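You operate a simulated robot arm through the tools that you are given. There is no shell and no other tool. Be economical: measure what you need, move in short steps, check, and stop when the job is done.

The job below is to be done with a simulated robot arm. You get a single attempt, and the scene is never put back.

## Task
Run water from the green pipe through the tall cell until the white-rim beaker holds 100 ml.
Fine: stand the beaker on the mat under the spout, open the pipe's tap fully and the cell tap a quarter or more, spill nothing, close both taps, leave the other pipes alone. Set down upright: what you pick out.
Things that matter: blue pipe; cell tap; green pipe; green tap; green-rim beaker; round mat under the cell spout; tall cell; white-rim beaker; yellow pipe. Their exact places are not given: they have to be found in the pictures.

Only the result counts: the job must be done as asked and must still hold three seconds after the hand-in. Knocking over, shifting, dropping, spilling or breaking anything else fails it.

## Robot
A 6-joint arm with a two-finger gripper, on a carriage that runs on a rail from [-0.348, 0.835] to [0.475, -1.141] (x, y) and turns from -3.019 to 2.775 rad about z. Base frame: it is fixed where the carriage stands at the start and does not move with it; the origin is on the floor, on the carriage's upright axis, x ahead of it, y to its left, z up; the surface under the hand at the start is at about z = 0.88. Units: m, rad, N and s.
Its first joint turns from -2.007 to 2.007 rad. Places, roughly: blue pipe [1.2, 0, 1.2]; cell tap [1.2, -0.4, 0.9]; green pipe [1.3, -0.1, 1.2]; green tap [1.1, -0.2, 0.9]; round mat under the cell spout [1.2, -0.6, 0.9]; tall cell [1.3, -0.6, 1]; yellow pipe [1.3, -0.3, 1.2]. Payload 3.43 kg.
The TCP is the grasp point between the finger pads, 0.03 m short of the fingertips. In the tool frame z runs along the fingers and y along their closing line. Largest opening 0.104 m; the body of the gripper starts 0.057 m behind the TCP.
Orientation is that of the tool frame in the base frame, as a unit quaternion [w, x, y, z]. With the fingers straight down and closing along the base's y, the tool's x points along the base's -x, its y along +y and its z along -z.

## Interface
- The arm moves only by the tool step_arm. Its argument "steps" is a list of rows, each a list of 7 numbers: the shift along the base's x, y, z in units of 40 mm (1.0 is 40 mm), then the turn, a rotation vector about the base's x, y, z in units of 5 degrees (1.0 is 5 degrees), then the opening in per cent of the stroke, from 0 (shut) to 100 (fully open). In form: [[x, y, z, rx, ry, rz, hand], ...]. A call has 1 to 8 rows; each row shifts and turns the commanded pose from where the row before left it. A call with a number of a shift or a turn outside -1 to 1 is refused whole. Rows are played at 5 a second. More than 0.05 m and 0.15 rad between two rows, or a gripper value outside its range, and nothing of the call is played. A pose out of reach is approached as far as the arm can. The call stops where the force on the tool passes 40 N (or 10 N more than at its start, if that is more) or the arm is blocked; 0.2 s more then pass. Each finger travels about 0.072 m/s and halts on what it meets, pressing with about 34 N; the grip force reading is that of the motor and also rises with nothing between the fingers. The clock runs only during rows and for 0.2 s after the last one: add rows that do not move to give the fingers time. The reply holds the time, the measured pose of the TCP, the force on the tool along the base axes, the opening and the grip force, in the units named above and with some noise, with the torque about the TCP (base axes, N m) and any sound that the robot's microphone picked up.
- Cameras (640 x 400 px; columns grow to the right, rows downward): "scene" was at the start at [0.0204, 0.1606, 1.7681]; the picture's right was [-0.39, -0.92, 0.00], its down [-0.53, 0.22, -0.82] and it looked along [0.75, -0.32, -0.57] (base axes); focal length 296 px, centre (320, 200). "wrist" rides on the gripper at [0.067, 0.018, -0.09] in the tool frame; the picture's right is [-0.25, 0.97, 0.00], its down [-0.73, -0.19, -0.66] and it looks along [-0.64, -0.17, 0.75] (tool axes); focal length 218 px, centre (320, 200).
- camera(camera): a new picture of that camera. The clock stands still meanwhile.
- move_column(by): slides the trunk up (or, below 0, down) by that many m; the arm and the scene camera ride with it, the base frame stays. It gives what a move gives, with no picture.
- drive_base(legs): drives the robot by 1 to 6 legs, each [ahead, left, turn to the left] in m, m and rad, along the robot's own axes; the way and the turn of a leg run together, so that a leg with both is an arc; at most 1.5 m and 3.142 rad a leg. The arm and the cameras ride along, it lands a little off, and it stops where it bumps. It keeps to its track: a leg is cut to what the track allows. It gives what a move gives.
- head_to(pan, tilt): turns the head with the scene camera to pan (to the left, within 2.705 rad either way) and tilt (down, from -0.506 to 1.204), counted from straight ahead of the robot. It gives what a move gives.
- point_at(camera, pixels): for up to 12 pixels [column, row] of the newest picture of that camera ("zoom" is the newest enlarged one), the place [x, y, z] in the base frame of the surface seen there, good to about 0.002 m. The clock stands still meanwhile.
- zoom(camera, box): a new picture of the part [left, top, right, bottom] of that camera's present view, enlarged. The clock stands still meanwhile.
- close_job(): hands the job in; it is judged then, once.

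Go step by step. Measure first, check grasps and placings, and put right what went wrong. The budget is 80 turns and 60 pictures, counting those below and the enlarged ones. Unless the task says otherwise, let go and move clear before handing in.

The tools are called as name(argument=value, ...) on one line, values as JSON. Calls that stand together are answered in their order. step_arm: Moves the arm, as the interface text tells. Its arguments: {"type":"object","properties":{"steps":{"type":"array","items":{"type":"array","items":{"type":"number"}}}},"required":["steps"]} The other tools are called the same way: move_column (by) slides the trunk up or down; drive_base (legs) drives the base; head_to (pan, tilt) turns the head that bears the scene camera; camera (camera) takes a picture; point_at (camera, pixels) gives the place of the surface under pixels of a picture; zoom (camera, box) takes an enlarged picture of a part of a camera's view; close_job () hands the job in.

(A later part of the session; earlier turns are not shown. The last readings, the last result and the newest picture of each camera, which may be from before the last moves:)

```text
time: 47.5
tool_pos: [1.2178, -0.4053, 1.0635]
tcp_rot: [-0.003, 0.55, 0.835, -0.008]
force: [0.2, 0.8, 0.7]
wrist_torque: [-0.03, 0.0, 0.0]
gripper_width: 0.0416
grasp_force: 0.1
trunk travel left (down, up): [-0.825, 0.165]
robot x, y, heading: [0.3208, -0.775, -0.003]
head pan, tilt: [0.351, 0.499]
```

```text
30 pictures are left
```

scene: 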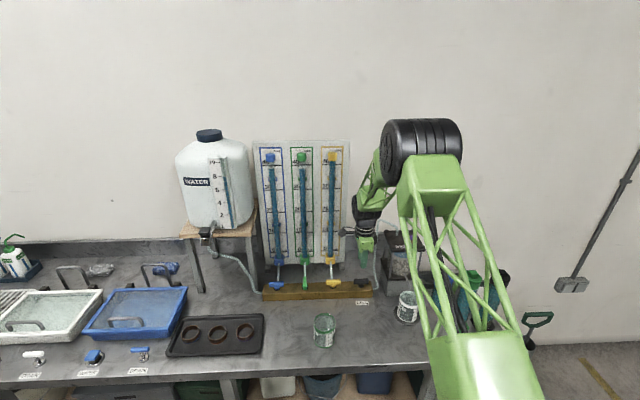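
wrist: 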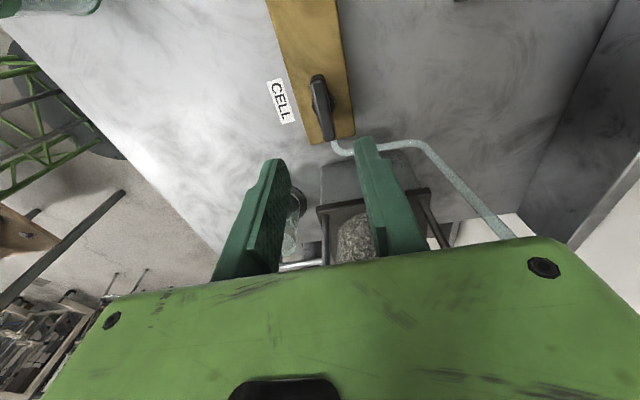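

Handle centre (1.2185,-0.4045); the hand is on it. The beaker is visible in the scene at (407,307). Descend.

step_arm(steps=[[0.02, 0.02, -0.9, 0, 0, -0.2, 40], [0, 0, -0.9, 0, 0, 0, 40], [0, 0, -0.7, 0, 0, 0, 40], [0, 0, 0, 0, 0, 0, 30], [0, 0, 0, 0, 0, 0, 20]])

step_arm(steps=[[0, 0, 0, 0, 0, 0, 2], [0, 0, 0, 0, 0, 0, 2], [0, 0, 0, 0, 0, 0, 2]])

```text
time: 48.8
tool_pos: [1.2199, -0.4041, 0.9622]
tcp_rot: [-0.003, 0.557, 0.831, -0.007]
force: [0.6, -0.1, -0.3]
wrist_torque: [0.04, 0.02, 0.01]
gripper_width: 0.0208
grasp_force: 0.2
trunk travel left (down, up): [-0.825, 0.165]
robot x, y, heading: [0.3216, -0.7757, -0.011]
head pan, tilt: [0.351, 0.499]
```

```text
time: 49.5
tool_pos: [1.2199, -0.4035, 0.9631]
tcp_rot: [-0.004, 0.557, 0.83, -0.008]
force: [-6.4, -2.6, -3.1]
wrist_torque: [0.16, -0.41, 0.18]
gripper_width: 0.0128
grasp_force: 44.7
trunk travel left (down, up): [-0.825, 0.165]
robot x, y, heading: [0.3265, -0.7745, -0.003]
head pan, tilt: [0.351, 0.499]
```

Gripped well. Check the beaker's readability from the scene camera before opening.

zoom(camera="scene", box=[370, 275, 434, 335])

```text
6.67 times, centred on (402, 305) of scene
```

zoom: 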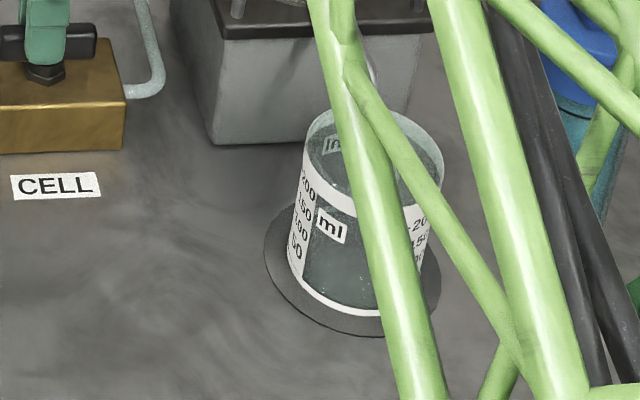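

The left scale (50…200) is readable. Open the cell tap by +30°.

step_arm(steps=[[0, 0, 0, 0, 0, 1, 2], [0, 0, 0, 0, 0, 1, 2], [0, 0, 0, 0, 0, 1, 2], [0, 0, 0, 0, 0, 1, 2], [0, 0, 0, 0, 0, 1, 2], [0, 0, 0, 0, 0, 1, 2]])

zoom(camera="scene", box=[370, 275, 434, 335])

```text
time: 51.0
tool_pos: [1.2187, -0.4049, 0.9624]
tcp_rot: [-0.001, 0.322, 0.947, -0.01]
force: [-34.0, -15.4, -15.0]
wrist_torque: [0.05, 0.05, -0.14]
gripper_width: 0.013
grasp_force: 45.2
trunk travel left (down, up): [-0.825, 0.165]
robot x, y, heading: [0.3225, -0.7777, -0.004]
head pan, tilt: [0.351, 0.499]
```

```text
6.67 times, centred on (402, 305) of scene
```

zoom: 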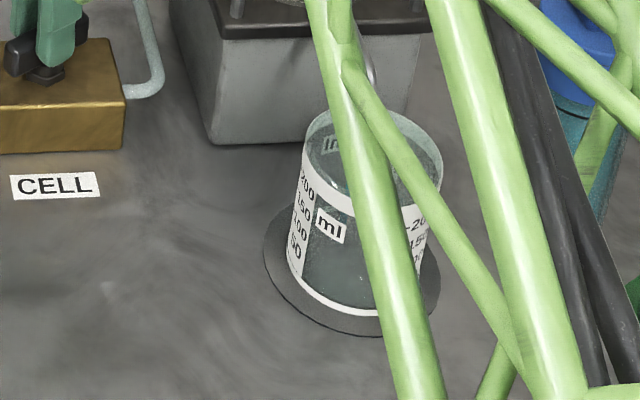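

Turned 30°, though side force is 37 N; relieve it by 1.5 mm and wait a moment.

step_arm(steps=[[-0.05, -0.02, -0.02, 0, 0, 0, 2], [0, 0, 0, 0, 0, 0, 2], [0, 0, 0, 0, 0, 0, 2], [0, 0, 0, 0, 0, 0, 2], [0, 0, 0, 0, 0, 0, 2]])

zoom(camera="scene", box=[370, 275, 434, 335])

```text
time: 52.1
tool_pos: [1.2173, -0.4054, 0.9635]
tcp_rot: [0.0, 0.323, 0.946, -0.009]
force: [-9.3, -9.6, -12.9]
wrist_torque: [-0.09, -0.65, -0.02]
gripper_width: 0.0128
grasp_force: 44.8
trunk travel left (down, up): [-0.825, 0.165]
robot x, y, heading: [0.3217, -0.7796, 0.002]
head pan, tilt: [0.351, 0.499]
```

```text
6.67 times, centred on (402, 305) of scene
```

zoom: 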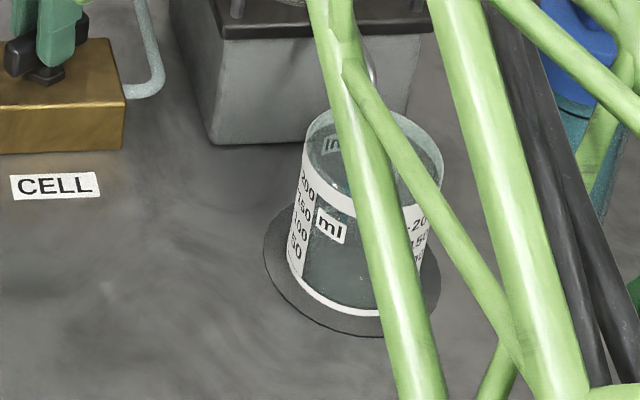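

No clear level yet. Wait 1.6 s more, and look at both the pipe level and the beaker.

step_arm(steps=[[0, 0, 0, 0, 0, 0, 2], [0, 0, 0, 0, 0, 0, 2], [0, 0, 0, 0, 0, 0, 2], [0, 0, 0, 0, 0, 0, 2], [0, 0, 0, 0, 0, 0, 2], [0, 0, 0, 0, 0, 0, 2], [0, 0, 0, 0, 0, 0, 2], [0, 0, 0, 0, 0, 0, 2]])

zoom(camera="scene", box=[250, 140, 440, 335])

```text
time: 54.0
tool_pos: [1.2178, -0.4052, 0.9632]
tcp_rot: [-0.001, 0.323, 0.946, -0.009]
force: [3.7, -7.6, -2.8]
wrist_torque: [0.33, -0.41, -0.02]
gripper_width: 0.0127
grasp_force: 44.9
trunk travel left (down, up): [-0.825, 0.165]
robot x, y, heading: [0.321, -0.7774, -0.004]
head pan, tilt: [0.351, 0.499]
```

```text
2.05 times, centred on (345, 238) of scene
```

zoom: 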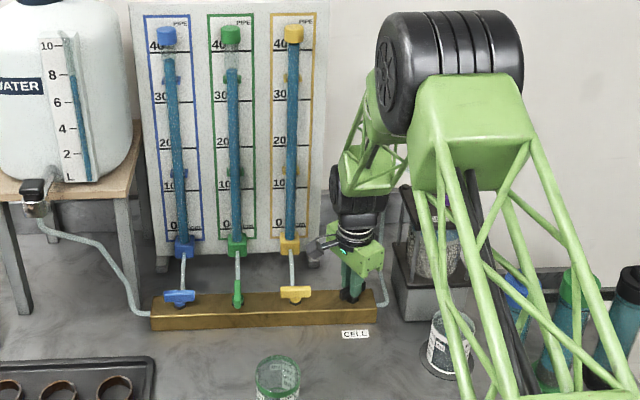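

Green pipe level has fallen a bit (~38→36), so water is flowing. Zoom into the beaker.

zoom(camera="scene", box=[390, 285, 430, 325])

```text
10.00 times, centred on (410, 305) of scene
```

zoom: 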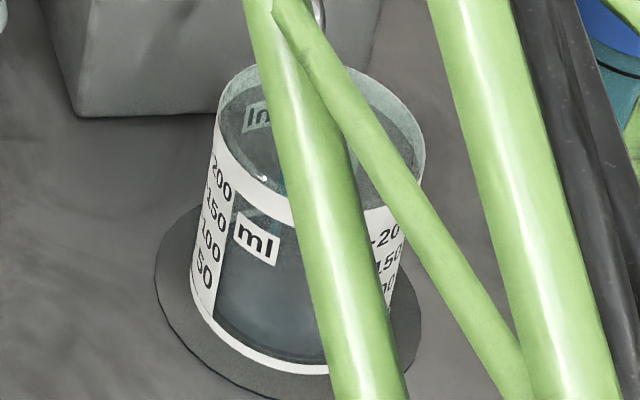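

The level is hard to see behind the arm's strut; try the wrist view.

camera(camera="wrist")

```text
24 pictures are left
```

wrist: 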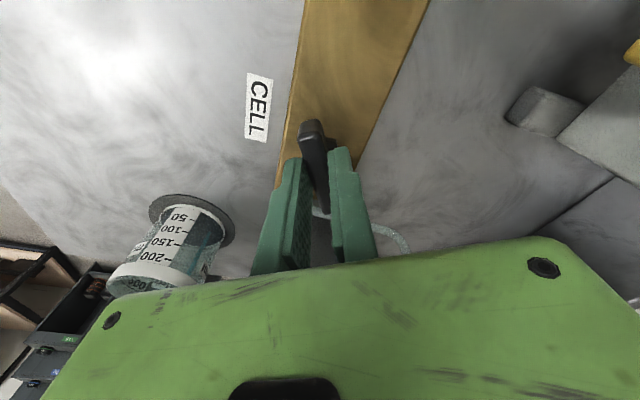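

The wrist camera sees the beaker nicely at (180,240). Zoom in there after a short wait.

zoom(camera="wrist", box=[100, 180, 250, 305])

```text
3.20 times, centred on (175, 242) of wrist
```

zoom: 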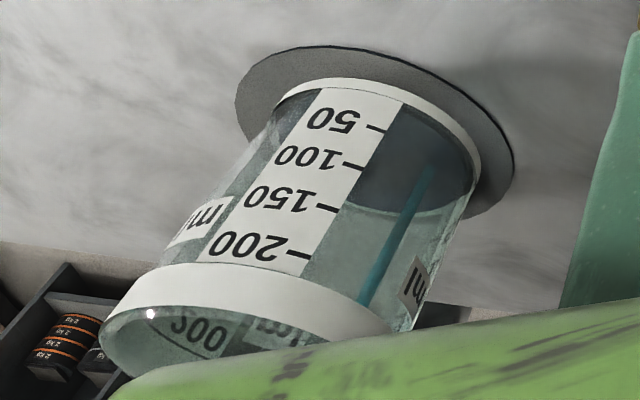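

The stream and beaker are clearly seen from the wrist. Wait 1.6 s and look again.

step_arm(steps=[[0, 0, 0, 0, 0, 0, 2], [0, 0, 0, 0, 0, 0, 2], [0, 0, 0, 0, 0, 0, 2], [0, 0, 0, 0, 0, 0, 2], [0, 0, 0, 0, 0, 0, 2], [0, 0, 0, 0, 0, 0, 2], [0, 0, 0, 0, 0, 0, 2], [0, 0, 0, 0, 0, 0, 2]])

zoom(camera="wrist", box=[100, 180, 250, 305])

```text
time: 55.8
tool_pos: [1.2179, -0.4055, 0.9634]
tcp_rot: [-0.001, 0.323, 0.946, -0.009]
force: [10.1, -5.6, 2.7]
wrist_torque: [0.42, -0.48, 0.03]
gripper_width: 0.0129
grasp_force: 45.0
trunk travel left (down, up): [-0.825, 0.165]
robot x, y, heading: [0.3257, -0.7833, -0.005]
head pan, tilt: [0.351, 0.499]
```

```text
3.20 times, centred on (175, 242) of wrist
```

zoom: 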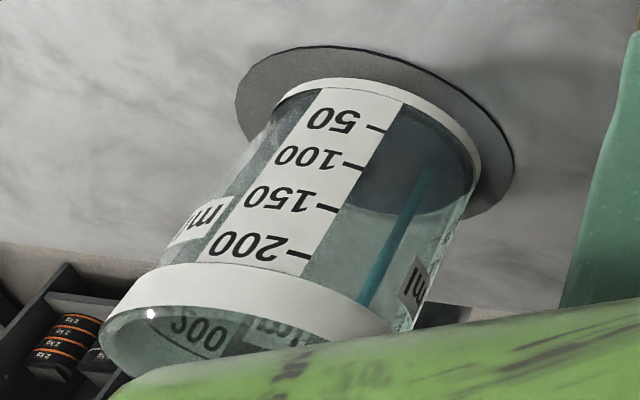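

Only a slow rise. Wait ~5 s more.

step_arm(steps=[[0, 0, 0, 0, 0, 0, 2], [0, 0, 0, 0, 0, 0, 2], [0, 0, 0, 0, 0, 0, 2], [0, 0, 0, 0, 0, 0, 2], [0, 0, 0, 0, 0, 0, 2], [0, 0, 0, 0, 0, 0, 2], [0, 0, 0, 0, 0, 0, 2], [0, 0, 0, 0, 0, 0, 2]])

step_arm(steps=[[0, 0, 0, 0, 0, 0, 2], [0, 0, 0, 0, 0, 0, 2], [0, 0, 0, 0, 0, 0, 2], [0, 0, 0, 0, 0, 0, 2], [0, 0, 0, 0, 0, 0, 2], [0, 0, 0, 0, 0, 0, 2], [0, 0, 0, 0, 0, 0, 2], [0, 0, 0, 0, 0, 0, 2]])

step_arm(steps=[[0, 0, 0, 0, 0, 0, 2], [0, 0, 0, 0, 0, 0, 2], [0, 0, 0, 0, 0, 0, 2], [0, 0, 0, 0, 0, 0, 2], [0, 0, 0, 0, 0, 0, 2], [0, 0, 0, 0, 0, 0, 2], [0, 0, 0, 0, 0, 0, 2], [0, 0, 0, 0, 0, 0, 2]])

zoom(camera="wrist", box=[100, 180, 250, 305])

zoom(camera="scene", box=[250, 140, 360, 300])

```text
time: 57.5
tool_pos: [1.2179, -0.4057, 0.9626]
tcp_rot: [-0.002, 0.323, 0.946, -0.009]
force: [13.7, -4.3, 8.2]
wrist_torque: [0.37, -0.58, 0.03]
gripper_width: 0.0129
grasp_force: 45.3
trunk travel left (down, up): [-0.825, 0.165]
robot x, y, heading: [0.3224, -0.78, -0.002]
head pan, tilt: [0.351, 0.499]
```

```text
time: 59.4
tool_pos: [1.2162, -0.405, 0.9628]
tcp_rot: [-0.001, 0.323, 0.946, -0.008]
force: [18.3, -3.1, 9.2]
wrist_torque: [0.43, -0.61, 0.01]
gripper_width: 0.0127
grasp_force: 44.8
trunk travel left (down, up): [-0.825, 0.165]
robot x, y, heading: [0.3221, -0.7751, -0.005]
head pan, tilt: [0.351, 0.499]
```

```text
time: 61.1
tool_pos: [1.2169, -0.4051, 0.9634]
tcp_rot: [-0.001, 0.323, 0.946, -0.008]
force: [18.7, -2.5, 10.5]
wrist_torque: [0.44, -0.69, 0.06]
gripper_width: 0.0128
grasp_force: 44.7
trunk travel left (down, up): [-0.825, 0.165]
robot x, y, heading: [0.3257, -0.7756, -0.006]
head pan, tilt: [0.351, 0.499]
```

```text
3.20 times, centred on (175, 242) of wrist
```

zoom: 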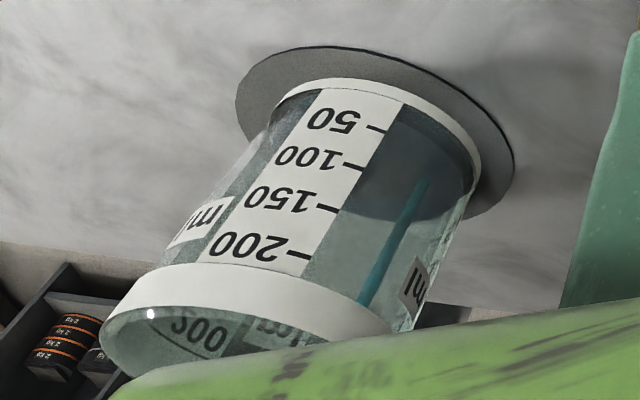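

```text
2.50 times, centred on (305, 220) of scene
```

zoom: 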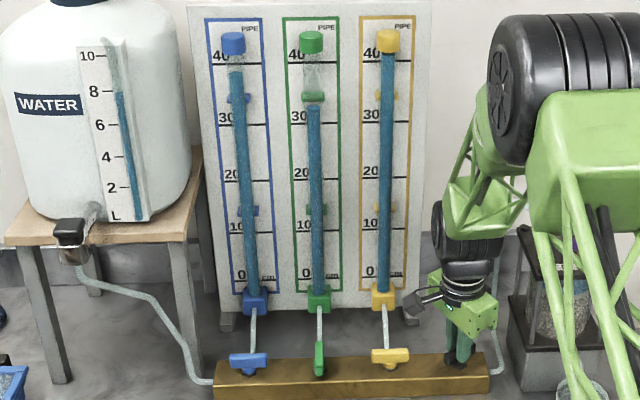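

Pipe level fell to ~33.5 cm; the jet's end creeps up in the beaker (425,180). Flow is slow and controllable. Ease the side force and wait ~10 s.

step_arm(steps=[[0.02, 0, 0.01, 0, 0, 0, 2], [0, 0, 0, 0, 0, 0, 2], [0, 0, 0, 0, 0, 0, 2], [0, 0, 0, 0, 0, 0, 2], [0, 0, 0, 0, 0, 0, 2], [0, 0, 0, 0, 0, 0, 2], [0, 0, 0, 0, 0, 0, 2], [0, 0, 0, 0, 0, 0, 2]])

step_arm(steps=[[0, 0, 0, 0, 0, 0, 2], [0, 0, 0, 0, 0, 0, 2], [0, 0, 0, 0, 0, 0, 2], [0, 0, 0, 0, 0, 0, 2], [0, 0, 0, 0, 0, 0, 2], [0, 0, 0, 0, 0, 0, 2], [0, 0, 0, 0, 0, 0, 2], [0, 0, 0, 0, 0, 0, 2]])

step_arm(steps=[[0, 0, 0, 0, 0, 0, 2], [0, 0, 0, 0, 0, 0, 2], [0, 0, 0, 0, 0, 0, 2], [0, 0, 0, 0, 0, 0, 2], [0, 0, 0, 0, 0, 0, 2], [0, 0, 0, 0, 0, 0, 2], [0, 0, 0, 0, 0, 0, 2], [0, 0, 0, 0, 0, 0, 2]])

step_arm(steps=[[0, 0, 0, 0, 0, 0, 2], [0, 0, 0, 0, 0, 0, 2], [0, 0, 0, 0, 0, 0, 2], [0, 0, 0, 0, 0, 0, 2], [0, 0, 0, 0, 0, 0, 2], [0, 0, 0, 0, 0, 0, 2], [0, 0, 0, 0, 0, 0, 2], [0, 0, 0, 0, 0, 0, 2]])

step_arm(steps=[[0, 0, 0, 0, 0, 0, 2], [0, 0, 0, 0, 0, 0, 2], [0, 0, 0, 0, 0, 0, 2], [0, 0, 0, 0, 0, 0, 2], [0, 0, 0, 0, 0, 0, 2], [0, 0, 0, 0, 0, 0, 2], [0, 0, 0, 0, 0, 0, 2], [0, 0, 0, 0, 0, 0, 2]])

step_arm(steps=[[0, 0, 0, 0, 0, 0, 2], [0, 0, 0, 0, 0, 0, 2], [0, 0, 0, 0, 0, 0, 2], [0, 0, 0, 0, 0, 0, 2], [0, 0, 0, 0, 0, 0, 2], [0, 0, 0, 0, 0, 0, 2], [0, 0, 0, 0, 0, 0, 2], [0, 0, 0, 0, 0, 0, 2]])

zoom(camera="wrist", box=[100, 180, 250, 305])

zoom(camera="scene", box=[250, 140, 360, 300])

```text
time: 63.0
tool_pos: [1.2177, -0.4045, 0.9633]
tcp_rot: [-0.001, 0.323, 0.946, -0.009]
force: [-2.6, -3.6, 1.0]
wrist_torque: [0.49, -0.14, -0.03]
gripper_width: 0.0127
grasp_force: 44.7
trunk travel left (down, up): [-0.825, 0.165]
robot x, y, heading: [0.3219, -0.7761, -0.002]
head pan, tilt: [0.351, 0.499]
```

```text
time: 64.8
tool_pos: [1.217, -0.4047, 0.9622]
tcp_rot: [-0.001, 0.322, 0.947, -0.009]
force: [-14.7, -5.8, -8.8]
wrist_torque: [0.43, -0.07, -0.06]
gripper_width: 0.0126
grasp_force: 44.4
trunk travel left (down, up): [-0.825, 0.165]
robot x, y, heading: [0.3255, -0.7797, -0.005]
head pan, tilt: [0.351, 0.499]
```

```text
time: 66.5
tool_pos: [1.2186, -0.4043, 0.9632]
tcp_rot: [-0.001, 0.324, 0.946, -0.009]
force: [-19.9, -6.5, -14.7]
wrist_torque: [0.33, 0.0, -0.08]
gripper_width: 0.0126
grasp_force: 45.4
trunk travel left (down, up): [-0.825, 0.165]
robot x, y, heading: [0.3238, -0.777, -0.005]
head pan, tilt: [0.351, 0.499]
```

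```text
time: 68.3
tool_pos: [1.2176, -0.405, 0.9631]
tcp_rot: [-0.002, 0.324, 0.946, -0.01]
force: [-24.7, -7.8, -17.1]
wrist_torque: [0.32, 0.04, -0.09]
gripper_width: 0.0128
grasp_force: 44.7
trunk travel left (down, up): [-0.825, 0.165]
robot x, y, heading: [0.3256, -0.7764, -0.002]
head pan, tilt: [0.351, 0.499]
```

```text
time: 70.2
tool_pos: [1.2179, -0.4055, 0.9629]
tcp_rot: [-0.002, 0.323, 0.946, -0.008]
force: [-25.9, -8.6, -18.6]
wrist_torque: [0.28, 0.08, -0.06]
gripper_width: 0.0127
grasp_force: 45.0
trunk travel left (down, up): [-0.825, 0.165]
robot x, y, heading: [0.3238, -0.7796, -0.002]
head pan, tilt: [0.351, 0.499]
```

```text
time: 72.0
tool_pos: [1.2179, -0.4046, 0.9633]
tcp_rot: [-0.001, 0.323, 0.946, -0.007]
force: [-25.1, -9.2, -18.1]
wrist_torque: [0.19, -0.01, -0.07]
gripper_width: 0.0128
grasp_force: 44.7
trunk travel left (down, up): [-0.825, 0.165]
robot x, y, heading: [0.3225, -0.7758, -0.006]
head pan, tilt: [0.351, 0.499]
```

```text
3.20 times, centred on (175, 242) of wrist
```

zoom: 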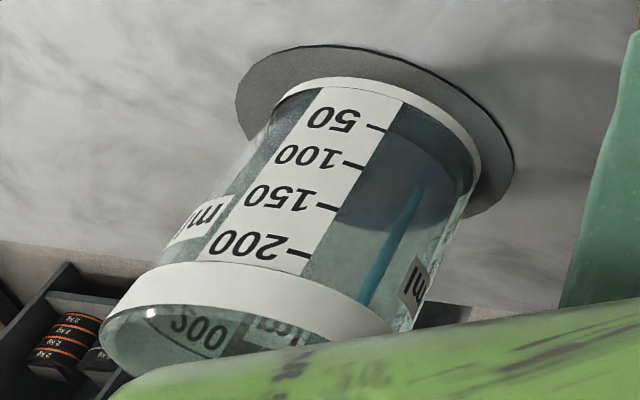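

```text
2.50 times, centred on (305, 220) of scene
```

zoom: 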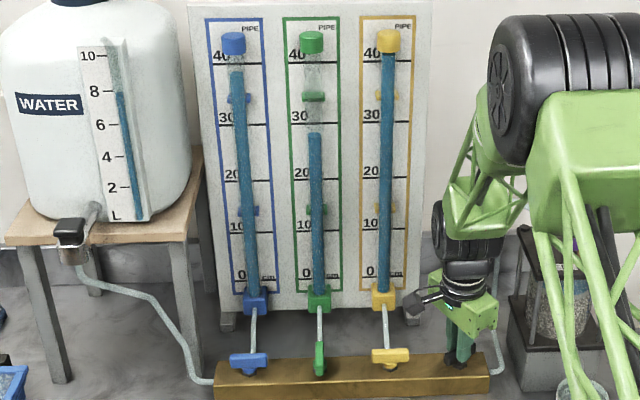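

Pipe is at ~28.3 cm. Zoom closer at the beaker to find the water line on the front wall.

zoom(camera="wrist", box=[170, 195, 230, 255])

```text
6.67 times, centred on (200, 225) of wrist
```

zoom: 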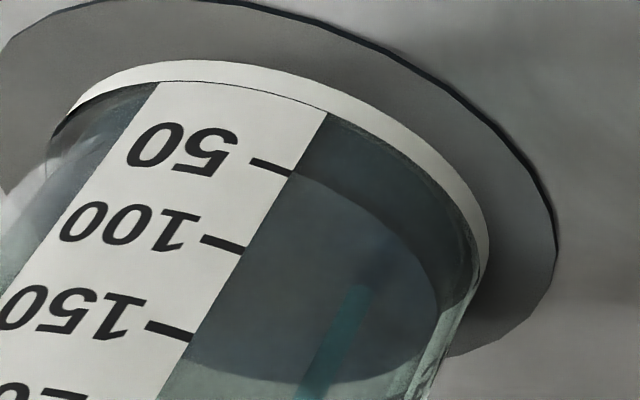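

The water line sits right at the 50 ml mark (298,175) now — about 5 ml per cm of pipe, ~2.2 ml/s. Wait ~14 s more.

step_arm(steps=[[-0.01, 0, -0.01, 0, 0, 0, 2], [0, 0, 0, 0, 0, 0, 2], [0, 0, 0, 0, 0, 0, 2], [0, 0, 0, 0, 0, 0, 2], [0, 0, 0, 0, 0, 0, 2], [0, 0, 0, 0, 0, 0, 2], [0, 0, 0, 0, 0, 0, 2], [0, 0, 0, 0, 0, 0, 2]])

step_arm(steps=[[0, 0, 0, 0, 0, 0, 2], [0, 0, 0, 0, 0, 0, 2], [0, 0, 0, 0, 0, 0, 2], [0, 0, 0, 0, 0, 0, 2], [0, 0, 0, 0, 0, 0, 2], [0, 0, 0, 0, 0, 0, 2], [0, 0, 0, 0, 0, 0, 2], [0, 0, 0, 0, 0, 0, 2]])

step_arm(steps=[[0, 0, 0, 0, 0, 0, 2], [0, 0, 0, 0, 0, 0, 2], [0, 0, 0, 0, 0, 0, 2], [0, 0, 0, 0, 0, 0, 2], [0, 0, 0, 0, 0, 0, 2], [0, 0, 0, 0, 0, 0, 2], [0, 0, 0, 0, 0, 0, 2], [0, 0, 0, 0, 0, 0, 2]])

step_arm(steps=[[0, 0, 0, 0, 0, 0, 2], [0, 0, 0, 0, 0, 0, 2], [0, 0, 0, 0, 0, 0, 2], [0, 0, 0, 0, 0, 0, 2], [0, 0, 0, 0, 0, 0, 2], [0, 0, 0, 0, 0, 0, 2], [0, 0, 0, 0, 0, 0, 2], [0, 0, 0, 0, 0, 0, 2]])

step_arm(steps=[[0, 0, 0, 0, 0, 0, 2], [0, 0, 0, 0, 0, 0, 2], [0, 0, 0, 0, 0, 0, 2], [0, 0, 0, 0, 0, 0, 2], [0, 0, 0, 0, 0, 0, 2], [0, 0, 0, 0, 0, 0, 2], [0, 0, 0, 0, 0, 0, 2], [0, 0, 0, 0, 0, 0, 2]])

step_arm(steps=[[0, 0, 0, 0, 0, 0, 2], [0, 0, 0, 0, 0, 0, 2], [0, 0, 0, 0, 0, 0, 2], [0, 0, 0, 0, 0, 0, 2], [0, 0, 0, 0, 0, 0, 2], [0, 0, 0, 0, 0, 0, 2], [0, 0, 0, 0, 0, 0, 2], [0, 0, 0, 0, 0, 0, 2]])

step_arm(steps=[[0, 0, 0, 0, 0, 0, 2], [0, 0, 0, 0, 0, 0, 2], [0, 0, 0, 0, 0, 0, 2], [0, 0, 0, 0, 0, 0, 2], [0, 0, 0, 0, 0, 0, 2], [0, 0, 0, 0, 0, 0, 2], [0, 0, 0, 0, 0, 0, 2], [0, 0, 0, 0, 0, 0, 2]])

zoom(camera="wrist", box=[170, 195, 230, 255])

zoom(camera="scene", box=[250, 140, 360, 300])

```text
time: 73.8
tool_pos: [1.2179, -0.4062, 0.9637]
tcp_rot: [0.0, 0.323, 0.946, -0.008]
force: [-10.7, -4.9, -5.5]
wrist_torque: [0.32, -0.23, -0.08]
gripper_width: 0.0126
grasp_force: 45.2
trunk travel left (down, up): [-0.825, 0.165]
robot x, y, heading: [0.324, -0.7756, -0.006]
head pan, tilt: [0.351, 0.499]
```

```text
time: 75.5
tool_pos: [1.2184, -0.4053, 0.9641]
tcp_rot: [0.0, 0.324, 0.946, -0.008]
force: [-3.1, -3.1, 2.7]
wrist_torque: [0.43, -0.33, -0.01]
gripper_width: 0.0127
grasp_force: 45.2
trunk travel left (down, up): [-0.825, 0.165]
robot x, y, heading: [0.3239, -0.7793, -0.007]
head pan, tilt: [0.351, 0.499]
```

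```text
time: 77.3
tool_pos: [1.2177, -0.4048, 0.9622]
tcp_rot: [-0.002, 0.324, 0.946, -0.007]
force: [2.8, -0.8, 8.1]
wrist_torque: [0.43, -0.37, 0.02]
gripper_width: 0.0127
grasp_force: 45.8
trunk travel left (down, up): [-0.825, 0.165]
robot x, y, heading: [0.3254, -0.7763, -0.006]
head pan, tilt: [0.351, 0.499]
```

```text
time: 79.2
tool_pos: [1.2172, -0.4057, 0.9631]
tcp_rot: [0.0, 0.323, 0.946, -0.009]
force: [6.5, 0.4, 11.5]
wrist_torque: [0.47, -0.44, 0.05]
gripper_width: 0.0127
grasp_force: 45.3
trunk travel left (down, up): [-0.825, 0.165]
robot x, y, heading: [0.3266, -0.7802, -0.001]
head pan, tilt: [0.351, 0.499]
```

```text
time: 81.0
tool_pos: [1.2175, -0.4058, 0.9621]
tcp_rot: [-0.001, 0.323, 0.946, -0.008]
force: [7.9, 1.8, 13.2]
wrist_torque: [0.46, -0.51, 0.01]
gripper_width: 0.0129
grasp_force: 45.6
trunk travel left (down, up): [-0.825, 0.165]
robot x, y, heading: [0.3225, -0.7776, -0.005]
head pan, tilt: [0.351, 0.499]
```

```text
time: 82.8
tool_pos: [1.2168, -0.4059, 0.9628]
tcp_rot: [-0.001, 0.324, 0.946, -0.009]
force: [9.8, 2.9, 14.4]
wrist_torque: [0.56, -0.45, 0.0]
gripper_width: 0.0128
grasp_force: 45.1
trunk travel left (down, up): [-0.825, 0.165]
robot x, y, heading: [0.3226, -0.7787, -0.001]
head pan, tilt: [0.351, 0.499]
```

```text
time: 84.5
tool_pos: [1.2191, -0.4056, 0.9627]
tcp_rot: [-0.001, 0.323, 0.946, -0.008]
force: [9.4, 2.9, 14.4]
wrist_torque: [0.43, -0.57, 0.02]
gripper_width: 0.0126
grasp_force: 45.3
trunk travel left (down, up): [-0.825, 0.165]
robot x, y, heading: [0.3258, -0.7722, -0.004]
head pan, tilt: [0.351, 0.499]
```

```text
6.67 times, centred on (200, 225) of wrist
```

zoom: 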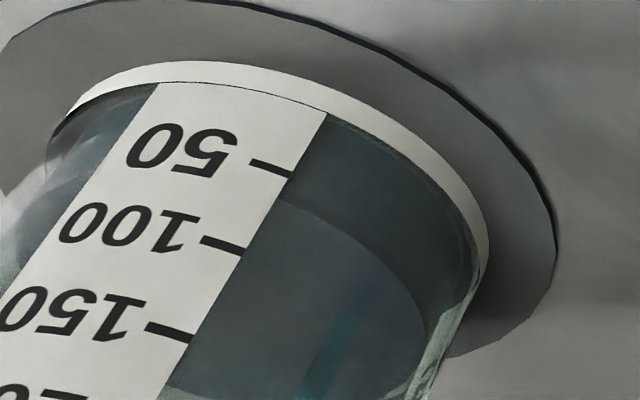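

```text
2.50 times, centred on (305, 220) of scene
```

zoom: 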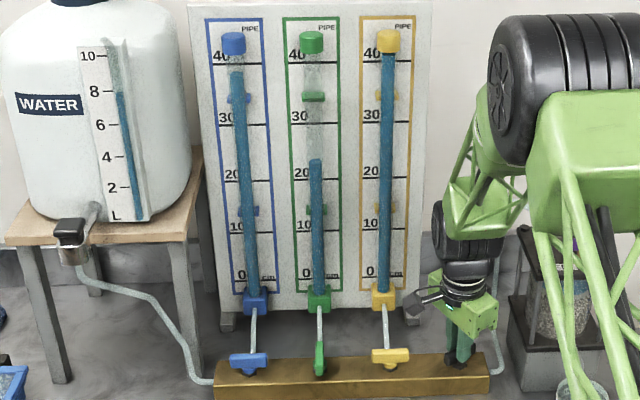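

Water line now at ~(275,203): about 68-70 ml; pipe ~23.7 cm, rate ~1.5 ml/s. Wait ~14 s.

step_arm(steps=[[0, 0, 0, 0, 0, 0, 2], [0, 0, 0, 0, 0, 0, 2], [0, 0, 0, 0, 0, 0, 2], [0, 0, 0, 0, 0, 0, 2], [0, 0, 0, 0, 0, 0, 2], [0, 0, 0, 0, 0, 0, 2], [0, 0, 0, 0, 0, 0, 2], [0, 0, 0, 0, 0, 0, 2]])

step_arm(steps=[[0, 0, 0, 0, 0, 0, 2], [0, 0, 0, 0, 0, 0, 2], [0, 0, 0, 0, 0, 0, 2], [0, 0, 0, 0, 0, 0, 2], [0, 0, 0, 0, 0, 0, 2], [0, 0, 0, 0, 0, 0, 2], [0, 0, 0, 0, 0, 0, 2], [0, 0, 0, 0, 0, 0, 2]])

step_arm(steps=[[0, 0, 0, 0, 0, 0, 2], [0, 0, 0, 0, 0, 0, 2], [0, 0, 0, 0, 0, 0, 2], [0, 0, 0, 0, 0, 0, 2], [0, 0, 0, 0, 0, 0, 2], [0, 0, 0, 0, 0, 0, 2], [0, 0, 0, 0, 0, 0, 2], [0, 0, 0, 0, 0, 0, 2]])

step_arm(steps=[[0, 0, 0, 0, 0, 0, 2], [0, 0, 0, 0, 0, 0, 2], [0, 0, 0, 0, 0, 0, 2], [0, 0, 0, 0, 0, 0, 2], [0, 0, 0, 0, 0, 0, 2], [0, 0, 0, 0, 0, 0, 2], [0, 0, 0, 0, 0, 0, 2], [0, 0, 0, 0, 0, 0, 2]])

step_arm(steps=[[0, 0, 0, 0, 0, 0, 2], [0, 0, 0, 0, 0, 0, 2], [0, 0, 0, 0, 0, 0, 2], [0, 0, 0, 0, 0, 0, 2], [0, 0, 0, 0, 0, 0, 2], [0, 0, 0, 0, 0, 0, 2], [0, 0, 0, 0, 0, 0, 2], [0, 0, 0, 0, 0, 0, 2]])

step_arm(steps=[[0, 0, 0, 0, 0, 0, 2], [0, 0, 0, 0, 0, 0, 2], [0, 0, 0, 0, 0, 0, 2], [0, 0, 0, 0, 0, 0, 2], [0, 0, 0, 0, 0, 0, 2], [0, 0, 0, 0, 0, 0, 2], [0, 0, 0, 0, 0, 0, 2], [0, 0, 0, 0, 0, 0, 2]])

step_arm(steps=[[0, 0, 0, 0, 0, 0, 2], [0, 0, 0, 0, 0, 0, 2], [0, 0, 0, 0, 0, 0, 2], [0, 0, 0, 0, 0, 0, 2], [0, 0, 0, 0, 0, 0, 2], [0, 0, 0, 0, 0, 0, 2], [0, 0, 0, 0, 0, 0, 2], [0, 0, 0, 0, 0, 0, 2]])

step_arm(steps=[[0, 0, 0, 0, 0, 0, 2], [0, 0, 0, 0, 0, 0, 2], [0, 0, 0, 0, 0, 0, 2], [0, 0, 0, 0, 0, 0, 2], [0, 0, 0, 0, 0, 0, 2], [0, 0, 0, 0, 0, 0, 2], [0, 0, 0, 0, 0, 0, 2], [0, 0, 0, 0, 0, 0, 2]])

zoom(camera="wrist", box=[170, 195, 230, 255])

zoom(camera="scene", box=[250, 140, 360, 300])

```text
time: 86.3
tool_pos: [1.2167, -0.4053, 0.962]
tcp_rot: [-0.001, 0.323, 0.946, -0.008]
force: [9.2, 2.7, 12.2]
wrist_torque: [0.45, -0.57, 0.01]
gripper_width: 0.013
grasp_force: 45.0
trunk travel left (down, up): [-0.825, 0.165]
robot x, y, heading: [0.3199, -0.7773, 0.0]
head pan, tilt: [0.351, 0.499]
```

```text
time: 88.2
tool_pos: [1.2167, -0.405, 0.9615]
tcp_rot: [-0.001, 0.324, 0.946, -0.008]
force: [7.9, 2.9, 12.0]
wrist_torque: [0.49, -0.48, 0.04]
gripper_width: 0.0127
grasp_force: 44.8
trunk travel left (down, up): [-0.825, 0.165]
robot x, y, heading: [0.3216, -0.7752, -0.003]
head pan, tilt: [0.351, 0.499]
```

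```text
time: 90.0
tool_pos: [1.2176, -0.4045, 0.9634]
tcp_rot: [0.0, 0.323, 0.946, -0.008]
force: [6.8, 2.4, 11.7]
wrist_torque: [0.47, -0.55, 0.0]
gripper_width: 0.013
grasp_force: 45.0
trunk travel left (down, up): [-0.825, 0.165]
robot x, y, heading: [0.3208, -0.7773, -0.004]
head pan, tilt: [0.351, 0.499]
```

```text
time: 91.8
tool_pos: [1.2169, -0.4055, 0.9623]
tcp_rot: [-0.002, 0.324, 0.946, -0.008]
force: [5.8, 2.2, 10.4]
wrist_torque: [0.51, -0.51, 0.0]
gripper_width: 0.0127
grasp_force: 44.9
trunk travel left (down, up): [-0.825, 0.165]
robot x, y, heading: [0.3224, -0.779, -0.004]
head pan, tilt: [0.351, 0.499]
```

```text
time: 93.5
tool_pos: [1.2179, -0.4051, 0.9632]
tcp_rot: [-0.001, 0.323, 0.947, -0.007]
force: [5.5, 2.1, 9.6]
wrist_torque: [0.51, -0.51, 0.04]
gripper_width: 0.0129
grasp_force: 44.7
trunk travel left (down, up): [-0.825, 0.165]
robot x, y, heading: [0.3245, -0.7772, -0.006]
head pan, tilt: [0.351, 0.499]
```

```text
time: 95.3
tool_pos: [1.2169, -0.4053, 0.9623]
tcp_rot: [0.0, 0.322, 0.947, -0.008]
force: [3.9, 2.1, 8.5]
wrist_torque: [0.52, -0.41, 0.05]
gripper_width: 0.0127
grasp_force: 45.0
trunk travel left (down, up): [-0.825, 0.165]
robot x, y, heading: [0.3254, -0.7777, 0.0]
head pan, tilt: [0.351, 0.499]
```

```text
time: 97.2
tool_pos: [1.2167, -0.4053, 0.9634]
tcp_rot: [-0.001, 0.323, 0.946, -0.008]
force: [3.4, 2.3, 7.5]
wrist_torque: [0.5, -0.45, 0.01]
gripper_width: 0.0131
grasp_force: 44.9
trunk travel left (down, up): [-0.825, 0.165]
robot x, y, heading: [0.3245, -0.7768, -0.004]
head pan, tilt: [0.351, 0.499]
```

```text
time: 99.0
tool_pos: [1.2179, -0.4053, 0.964]
tcp_rot: [-0.001, 0.324, 0.946, -0.008]
force: [1.6, 1.6, 6.4]
wrist_torque: [0.49, -0.4, -0.02]
gripper_width: 0.0129
grasp_force: 45.1
trunk travel left (down, up): [-0.825, 0.165]
robot x, y, heading: [0.3223, -0.7759, -0.004]
head pan, tilt: [0.351, 0.499]
```

```text
6.67 times, centred on (200, 225) of wrist
```

zoom: 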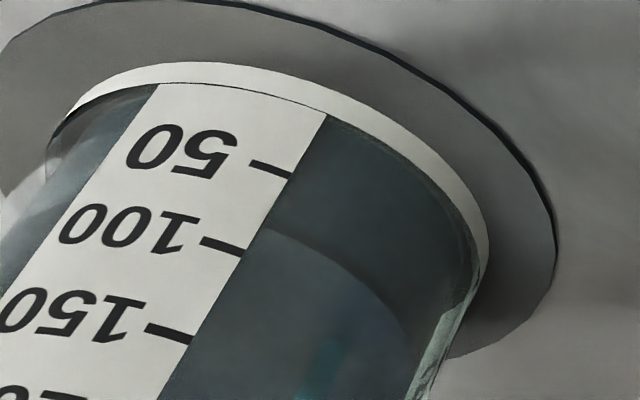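

```text
2.50 times, centred on (305, 220) of scene
```

zoom: 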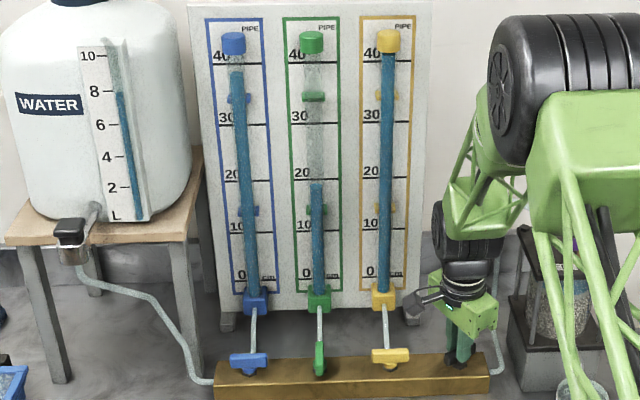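

Line at strip edge y≈227: about 85 ml, rate ~1 ml/s. Wait ~11 s, then look.

step_arm(steps=[[0, 0, 0, 0, 0, 0, 2], [0, 0, 0, 0, 0, 0, 2], [0, 0, 0, 0, 0, 0, 2], [0, 0, 0, 0, 0, 0, 2], [0, 0, 0, 0, 0, 0, 2], [0, 0, 0, 0, 0, 0, 2], [0, 0, 0, 0, 0, 0, 2], [0, 0, 0, 0, 0, 0, 2]])

step_arm(steps=[[0, 0, 0, 0, 0, 0, 2], [0, 0, 0, 0, 0, 0, 2], [0, 0, 0, 0, 0, 0, 2], [0, 0, 0, 0, 0, 0, 2], [0, 0, 0, 0, 0, 0, 2], [0, 0, 0, 0, 0, 0, 2], [0, 0, 0, 0, 0, 0, 2], [0, 0, 0, 0, 0, 0, 2]])

step_arm(steps=[[0, 0, 0, 0, 0, 0, 2], [0, 0, 0, 0, 0, 0, 2], [0, 0, 0, 0, 0, 0, 2], [0, 0, 0, 0, 0, 0, 2], [0, 0, 0, 0, 0, 0, 2], [0, 0, 0, 0, 0, 0, 2], [0, 0, 0, 0, 0, 0, 2], [0, 0, 0, 0, 0, 0, 2]])

step_arm(steps=[[0, 0, 0, 0, 0, 0, 2], [0, 0, 0, 0, 0, 0, 2], [0, 0, 0, 0, 0, 0, 2], [0, 0, 0, 0, 0, 0, 2], [0, 0, 0, 0, 0, 0, 2], [0, 0, 0, 0, 0, 0, 2], [0, 0, 0, 0, 0, 0, 2], [0, 0, 0, 0, 0, 0, 2]])

step_arm(steps=[[0, 0, 0, 0, 0, 0, 2], [0, 0, 0, 0, 0, 0, 2], [0, 0, 0, 0, 0, 0, 2], [0, 0, 0, 0, 0, 0, 2], [0, 0, 0, 0, 0, 0, 2], [0, 0, 0, 0, 0, 0, 2], [0, 0, 0, 0, 0, 0, 2], [0, 0, 0, 0, 0, 0, 2]])

step_arm(steps=[[0, 0, 0, 0, 0, 0, 2], [0, 0, 0, 0, 0, 0, 2], [0, 0, 0, 0, 0, 0, 2], [0, 0, 0, 0, 0, 0, 2], [0, 0, 0, 0, 0, 0, 2], [0, 0, 0, 0, 0, 0, 2], [0, 0, 0, 0, 0, 0, 2], [0, 0, 0, 0, 0, 0, 2]])

zoom(camera="wrist", box=[180, 205, 215, 240])

```text
time: 100.8
tool_pos: [1.2167, -0.4049, 0.9638]
tcp_rot: [-0.001, 0.323, 0.946, -0.008]
force: [2.7, 0.4, 5.9]
wrist_torque: [0.53, -0.4, -0.02]
gripper_width: 0.0127
grasp_force: 45.1
trunk travel left (down, up): [-0.825, 0.165]
robot x, y, heading: [0.3244, -0.7739, 0.001]
head pan, tilt: [0.351, 0.499]
```

```text
time: 102.5
tool_pos: [1.2176, -0.4043, 0.963]
tcp_rot: [-0.002, 0.323, 0.946, -0.009]
force: [1.7, 0.1, 6.0]
wrist_torque: [0.52, -0.32, 0.02]
gripper_width: 0.0127
grasp_force: 44.7
trunk travel left (down, up): [-0.825, 0.165]
robot x, y, heading: [0.3262, -0.7796, -0.009]
head pan, tilt: [0.351, 0.499]
```

```text
time: 104.3
tool_pos: [1.2174, -0.4051, 0.9627]
tcp_rot: [-0.001, 0.323, 0.946, -0.009]
force: [1.6, 1.2, 4.9]
wrist_torque: [0.53, -0.33, 0.01]
gripper_width: 0.0127
grasp_force: 45.4
trunk travel left (down, up): [-0.825, 0.165]
robot x, y, heading: [0.3222, -0.7804, -0.005]
head pan, tilt: [0.351, 0.499]
```

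```text
time: 106.2
tool_pos: [1.2167, -0.4053, 0.9634]
tcp_rot: [0.0, 0.324, 0.946, -0.008]
force: [0.8, -0.2, 3.9]
wrist_torque: [0.49, -0.36, 0.0]
gripper_width: 0.0129
grasp_force: 45.0
trunk travel left (down, up): [-0.825, 0.165]
robot x, y, heading: [0.3239, -0.7768, 0.001]
head pan, tilt: [0.351, 0.499]
```

```text
time: 108.0
tool_pos: [1.2176, -0.4047, 0.9632]
tcp_rot: [-0.002, 0.323, 0.946, -0.009]
force: [0.7, 0.5, 3.9]
wrist_torque: [0.46, -0.38, -0.01]
gripper_width: 0.0127
grasp_force: 44.4
trunk travel left (down, up): [-0.825, 0.165]
robot x, y, heading: [0.3237, -0.7778, -0.0]
head pan, tilt: [0.351, 0.499]
```

```text
time: 109.8
tool_pos: [1.2172, -0.405, 0.9628]
tcp_rot: [-0.001, 0.323, 0.946, -0.007]
force: [-0.1, 0.8, 3.4]
wrist_torque: [0.47, -0.37, 0.03]
gripper_width: 0.013
grasp_force: 45.5
trunk travel left (down, up): [-0.825, 0.165]
robot x, y, heading: [0.323, -0.778, -0.004]
head pan, tilt: [0.351, 0.499]
```

```text
11.43 times, centred on (198, 222) of wrist
```

zoom: 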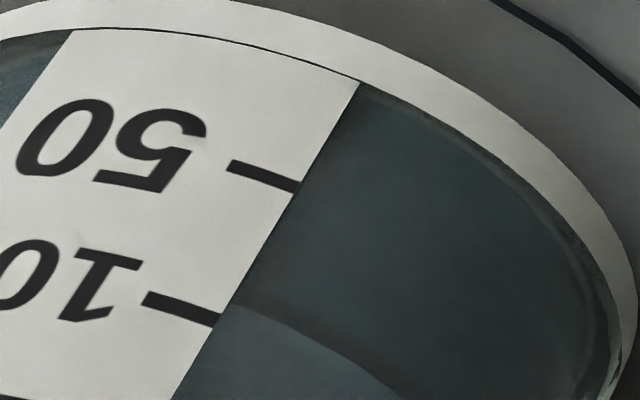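

Line sits at ~93 ml (y≈302 between 188 for 50 and 322 for 100). About 0.8-0.9 ml/s; wait ~7 s and re-check.

step_arm(steps=[[0, 0, 0, 0, 0, 0, 2], [0, 0, 0, 0, 0, 0, 2], [0, 0, 0, 0, 0, 0, 2], [0, 0, 0, 0, 0, 0, 2], [0, 0, 0, 0, 0, 0, 2], [0, 0, 0, 0, 0, 0, 2], [0, 0, 0, 0, 0, 0, 2], [0, 0, 0, 0, 0, 0, 2]])

step_arm(steps=[[0, 0, 0, 0, 0, 0, 2], [0, 0, 0, 0, 0, 0, 2], [0, 0, 0, 0, 0, 0, 2], [0, 0, 0, 0, 0, 0, 2], [0, 0, 0, 0, 0, 0, 2], [0, 0, 0, 0, 0, 0, 2], [0, 0, 0, 0, 0, 0, 2], [0, 0, 0, 0, 0, 0, 2]])

step_arm(steps=[[0, 0, 0, 0, 0, 0, 2], [0, 0, 0, 0, 0, 0, 2], [0, 0, 0, 0, 0, 0, 2], [0, 0, 0, 0, 0, 0, 2], [0, 0, 0, 0, 0, 0, 2], [0, 0, 0, 0, 0, 0, 2], [0, 0, 0, 0, 0, 0, 2], [0, 0, 0, 0, 0, 0, 2]])

zoom(camera="wrist", box=[180, 205, 215, 240])

```text
time: 111.5
tool_pos: [1.2167, -0.4049, 0.9629]
tcp_rot: [-0.001, 0.323, 0.946, -0.008]
force: [-1.2, 0.2, 3.0]
wrist_torque: [0.49, -0.33, 0.06]
gripper_width: 0.0127
grasp_force: 44.3
trunk travel left (down, up): [-0.825, 0.165]
robot x, y, heading: [0.3246, -0.777, -0.008]
head pan, tilt: [0.351, 0.499]
```

```text
time: 113.3
tool_pos: [1.2174, -0.4051, 0.9628]
tcp_rot: [-0.001, 0.324, 0.946, -0.008]
force: [-0.5, -0.1, 2.4]
wrist_torque: [0.5, -0.32, 0.0]
gripper_width: 0.0126
grasp_force: 44.9
trunk travel left (down, up): [-0.825, 0.165]
robot x, y, heading: [0.3216, -0.7803, -0.001]
head pan, tilt: [0.351, 0.499]
```

```text
time: 115.2
tool_pos: [1.2176, -0.4042, 0.9626]
tcp_rot: [-0.001, 0.323, 0.946, -0.009]
force: [-0.6, -0.6, 2.7]
wrist_torque: [0.44, -0.34, -0.01]
gripper_width: 0.0129
grasp_force: 45.3
trunk travel left (down, up): [-0.825, 0.165]
robot x, y, heading: [0.3247, -0.7767, -0.004]
head pan, tilt: [0.351, 0.499]
```

```text
11.43 times, centred on (198, 222) of wrist
```

zoom: 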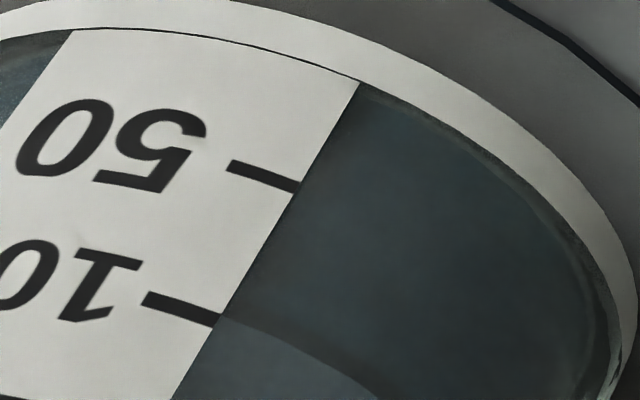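

Line at ~97 ml. Wait ~2.8 s more, then turn the cell tap back -30° to its stop.

step_arm(steps=[[0, 0, 0, 0, 0, 0, 2], [0, 0, 0, 0, 0, 0, 2], [0, 0, 0, 0, 0, 0, 2], [0, 0, 0, 0, 0, 0, 2], [0, 0, 0, 0, 0, 0, 2], [0, 0, 0, 0, 0, 0, 2], [0, 0, 0, 0, 0, 0, 2], [0, 0, 0, 0, 0, 0, 2]])

step_arm(steps=[[0, 0, 0, 0, 0, 0, 2], [0, 0, 0, 0, 0, 0, 2], [0.01, 0, 0, 0, 0, -1, 2], [0, 0, 0, 0, 0, -1, 2], [0.01, 0.01, 0, 0, 0, -1, 2], [0, 0, 0, 0, 0, -1, 2], [0.01, 0, 0, 0, 0, -1, 2], [0, 0, 0, 0, 0, -1, 2]])

```text
time: 117.0
tool_pos: [1.217, -0.4051, 0.9618]
tcp_rot: [-0.001, 0.323, 0.946, -0.007]
force: [-0.5, 0.4, 2.9]
wrist_torque: [0.47, -0.34, -0.03]
gripper_width: 0.0129
grasp_force: 44.5
trunk travel left (down, up): [-0.825, 0.165]
robot x, y, heading: [0.3235, -0.7778, -0.005]
head pan, tilt: [0.351, 0.499]
```

```text
time: 118.8
tool_pos: [1.2195, -0.4042, 0.9622]
tcp_rot: [-0.002, 0.557, 0.831, -0.008]
force: [9.6, 8.7, 3.4]
wrist_torque: [0.43, -0.65, 0.33]
gripper_width: 0.0128
grasp_force: 45.2
trunk travel left (down, up): [-0.825, 0.165]
robot x, y, heading: [0.3247, -0.7771, -0.003]
head pan, tilt: [0.351, 0.499]
```

Back at the start angle (torque 0.33). Push slightly further to seat it on the stop and check.

step_arm(steps=[[0, 0, 0, 0, 0, -0.6, 2], [0, 0, 0, 0, 0, 0, 2], [0, 0, 0, 0, 0, 0, 2]])

camera(camera="wrist")

```text
time: 119.5
tool_pos: [1.2191, -0.4038, 0.9632]
tcp_rot: [-0.004, 0.578, 0.816, -0.007]
force: [14.9, 13.0, 6.8]
wrist_torque: [0.24, -0.69, 1.13]
gripper_width: 0.0137
grasp_force: 44.6
trunk travel left (down, up): [-0.825, 0.165]
robot x, y, heading: [0.3227, -0.7778, -0.005]
head pan, tilt: [0.351, 0.499]
```

```text
10 pictures are left
```

wrist: 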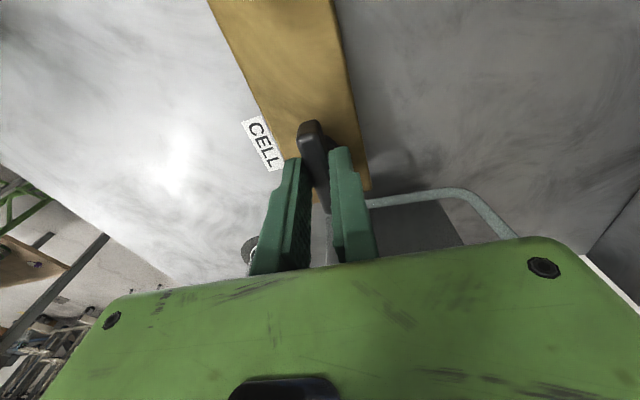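

Stop felt (1.13 N m): the cell tap is closed. Release without turning and rise.

step_arm(steps=[[0, 0, 0, 0, 0, 0, 15], [0, 0, 0, 0, 0, 0, 30], [0, 0, 0, 0, 0, 0.6, 36], [0, 0, 0, 0, 0, 0, 36], [0, 0, 0.7, 0, 0, 0, 36], [0, 0, 0.9, 0, 0, 0, 36], [0, 0, 0.9, 0, 0, 0, 36]])

camera(camera="wrist")

```text
time: 121.2
tool_pos: [1.2181, -0.4051, 1.063]
tcp_rot: [-0.003, 0.557, 0.83, -0.007]
force: [0.3, 0.2, 0.6]
wrist_torque: [0.02, -0.03, 0.0]
gripper_width: 0.0374
grasp_force: 0.1
trunk travel left (down, up): [-0.825, 0.165]
robot x, y, heading: [0.3215, -0.7748, -0.001]
head pan, tilt: [0.351, 0.499]
```

```text
9 pictures are left
```

wrist: 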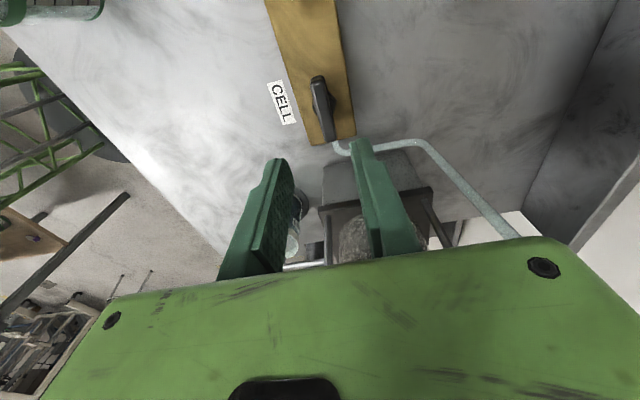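

Cell handle aligned with the bar again. Drive back to the green tap and yaw +90° to match its open handle.

drive_base(legs=[[-0.083, 0.2, 0]])

step_arm(steps=[[0, 0, 0, 0, 0, 1, 36], [0, 0, 0, 0, 0, 1, 36], [0, 0, 0, 0, 0, 1, 36], [0, 0, 0, 0, 0, 1, 36], [0, 0, 0, 0, 0, 1, 36], [0, 0, 0, 0, 0, 1, 36], [0, 0, 0, 0, 0, 1, 36], [0, 0, 0, 0, 0, 1, 36]])

step_arm(steps=[[0, 0, 0, 0, 0, 1, 36], [0, 0, 0, 0, 0, 1, 36], [0, 0, 0, 0, 0, 1, 36], [0, 0, 0, 0, 0, 1, 36], [0, 0, 0, 0, 0, 1, 36], [0, 0, 0, 0, 0, 1, 36], [0, 0, 0, 0, 0, 1, 36], [0, 0, 0, 0, 0, 1, 36]])

step_arm(steps=[[0, 0, 0, 0, 0, 1, 36], [0, 0, 0, 0, 0, 1, 36], [0, 0, 0, 0, 0, 0, 36]])

camera(camera="wrist")

```text
time: 122.8
tool_pos: [1.1348, -0.2042, 1.0619]
tcp_rot: [-0.002, 0.556, 0.831, -0.008]
force: [0.0, -0.6, 0.0]
wrist_torque: [-0.02, -0.03, 0.03]
gripper_width: 0.0373
grasp_force: 0.1
trunk travel left (down, up): [-0.825, 0.165]
robot x, y, heading: [0.2385, -0.5789, -0.005]
head pan, tilt: [0.351, 0.499]
```

```text
time: 124.6
tool_pos: [1.1338, -0.2031, 1.0632]
tcp_rot: [0.0, 0.238, 0.971, -0.007]
force: [-0.4, -0.4, -0.1]
wrist_torque: [-0.05, 0.01, 0.01]
gripper_width: 0.0375
grasp_force: 0.1
trunk travel left (down, up): [-0.825, 0.165]
robot x, y, heading: [0.2399, -0.5771, -0.002]
head pan, tilt: [0.351, 0.499]
```

```text
time: 126.4
tool_pos: [1.1344, -0.2028, 1.0634]
tcp_rot: [0.002, -0.109, 0.994, -0.007]
force: [0.4, -0.2, 0.6]
wrist_torque: [0.02, -0.01, -0.03]
gripper_width: 0.0374
grasp_force: 0.1
trunk travel left (down, up): [-0.825, 0.165]
robot x, y, heading: [0.2427, -0.5796, 0.001]
head pan, tilt: [0.351, 0.499]
```

```text
time: 127.2
tool_pos: [1.1349, -0.2035, 1.0628]
tcp_rot: [0.004, -0.195, 0.981, -0.007]
force: [-0.2, -0.7, -1.0]
wrist_torque: [0.0, 0.0, 0.0]
gripper_width: 0.0374
grasp_force: 0.0
trunk travel left (down, up): [-0.825, 0.165]
robot x, y, heading: [0.2384, -0.5752, -0.0]
head pan, tilt: [0.351, 0.499]
```

```text
8 pictures are left
```

wrist: 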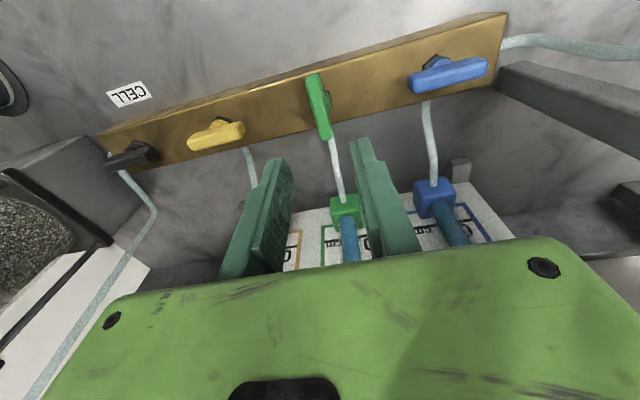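

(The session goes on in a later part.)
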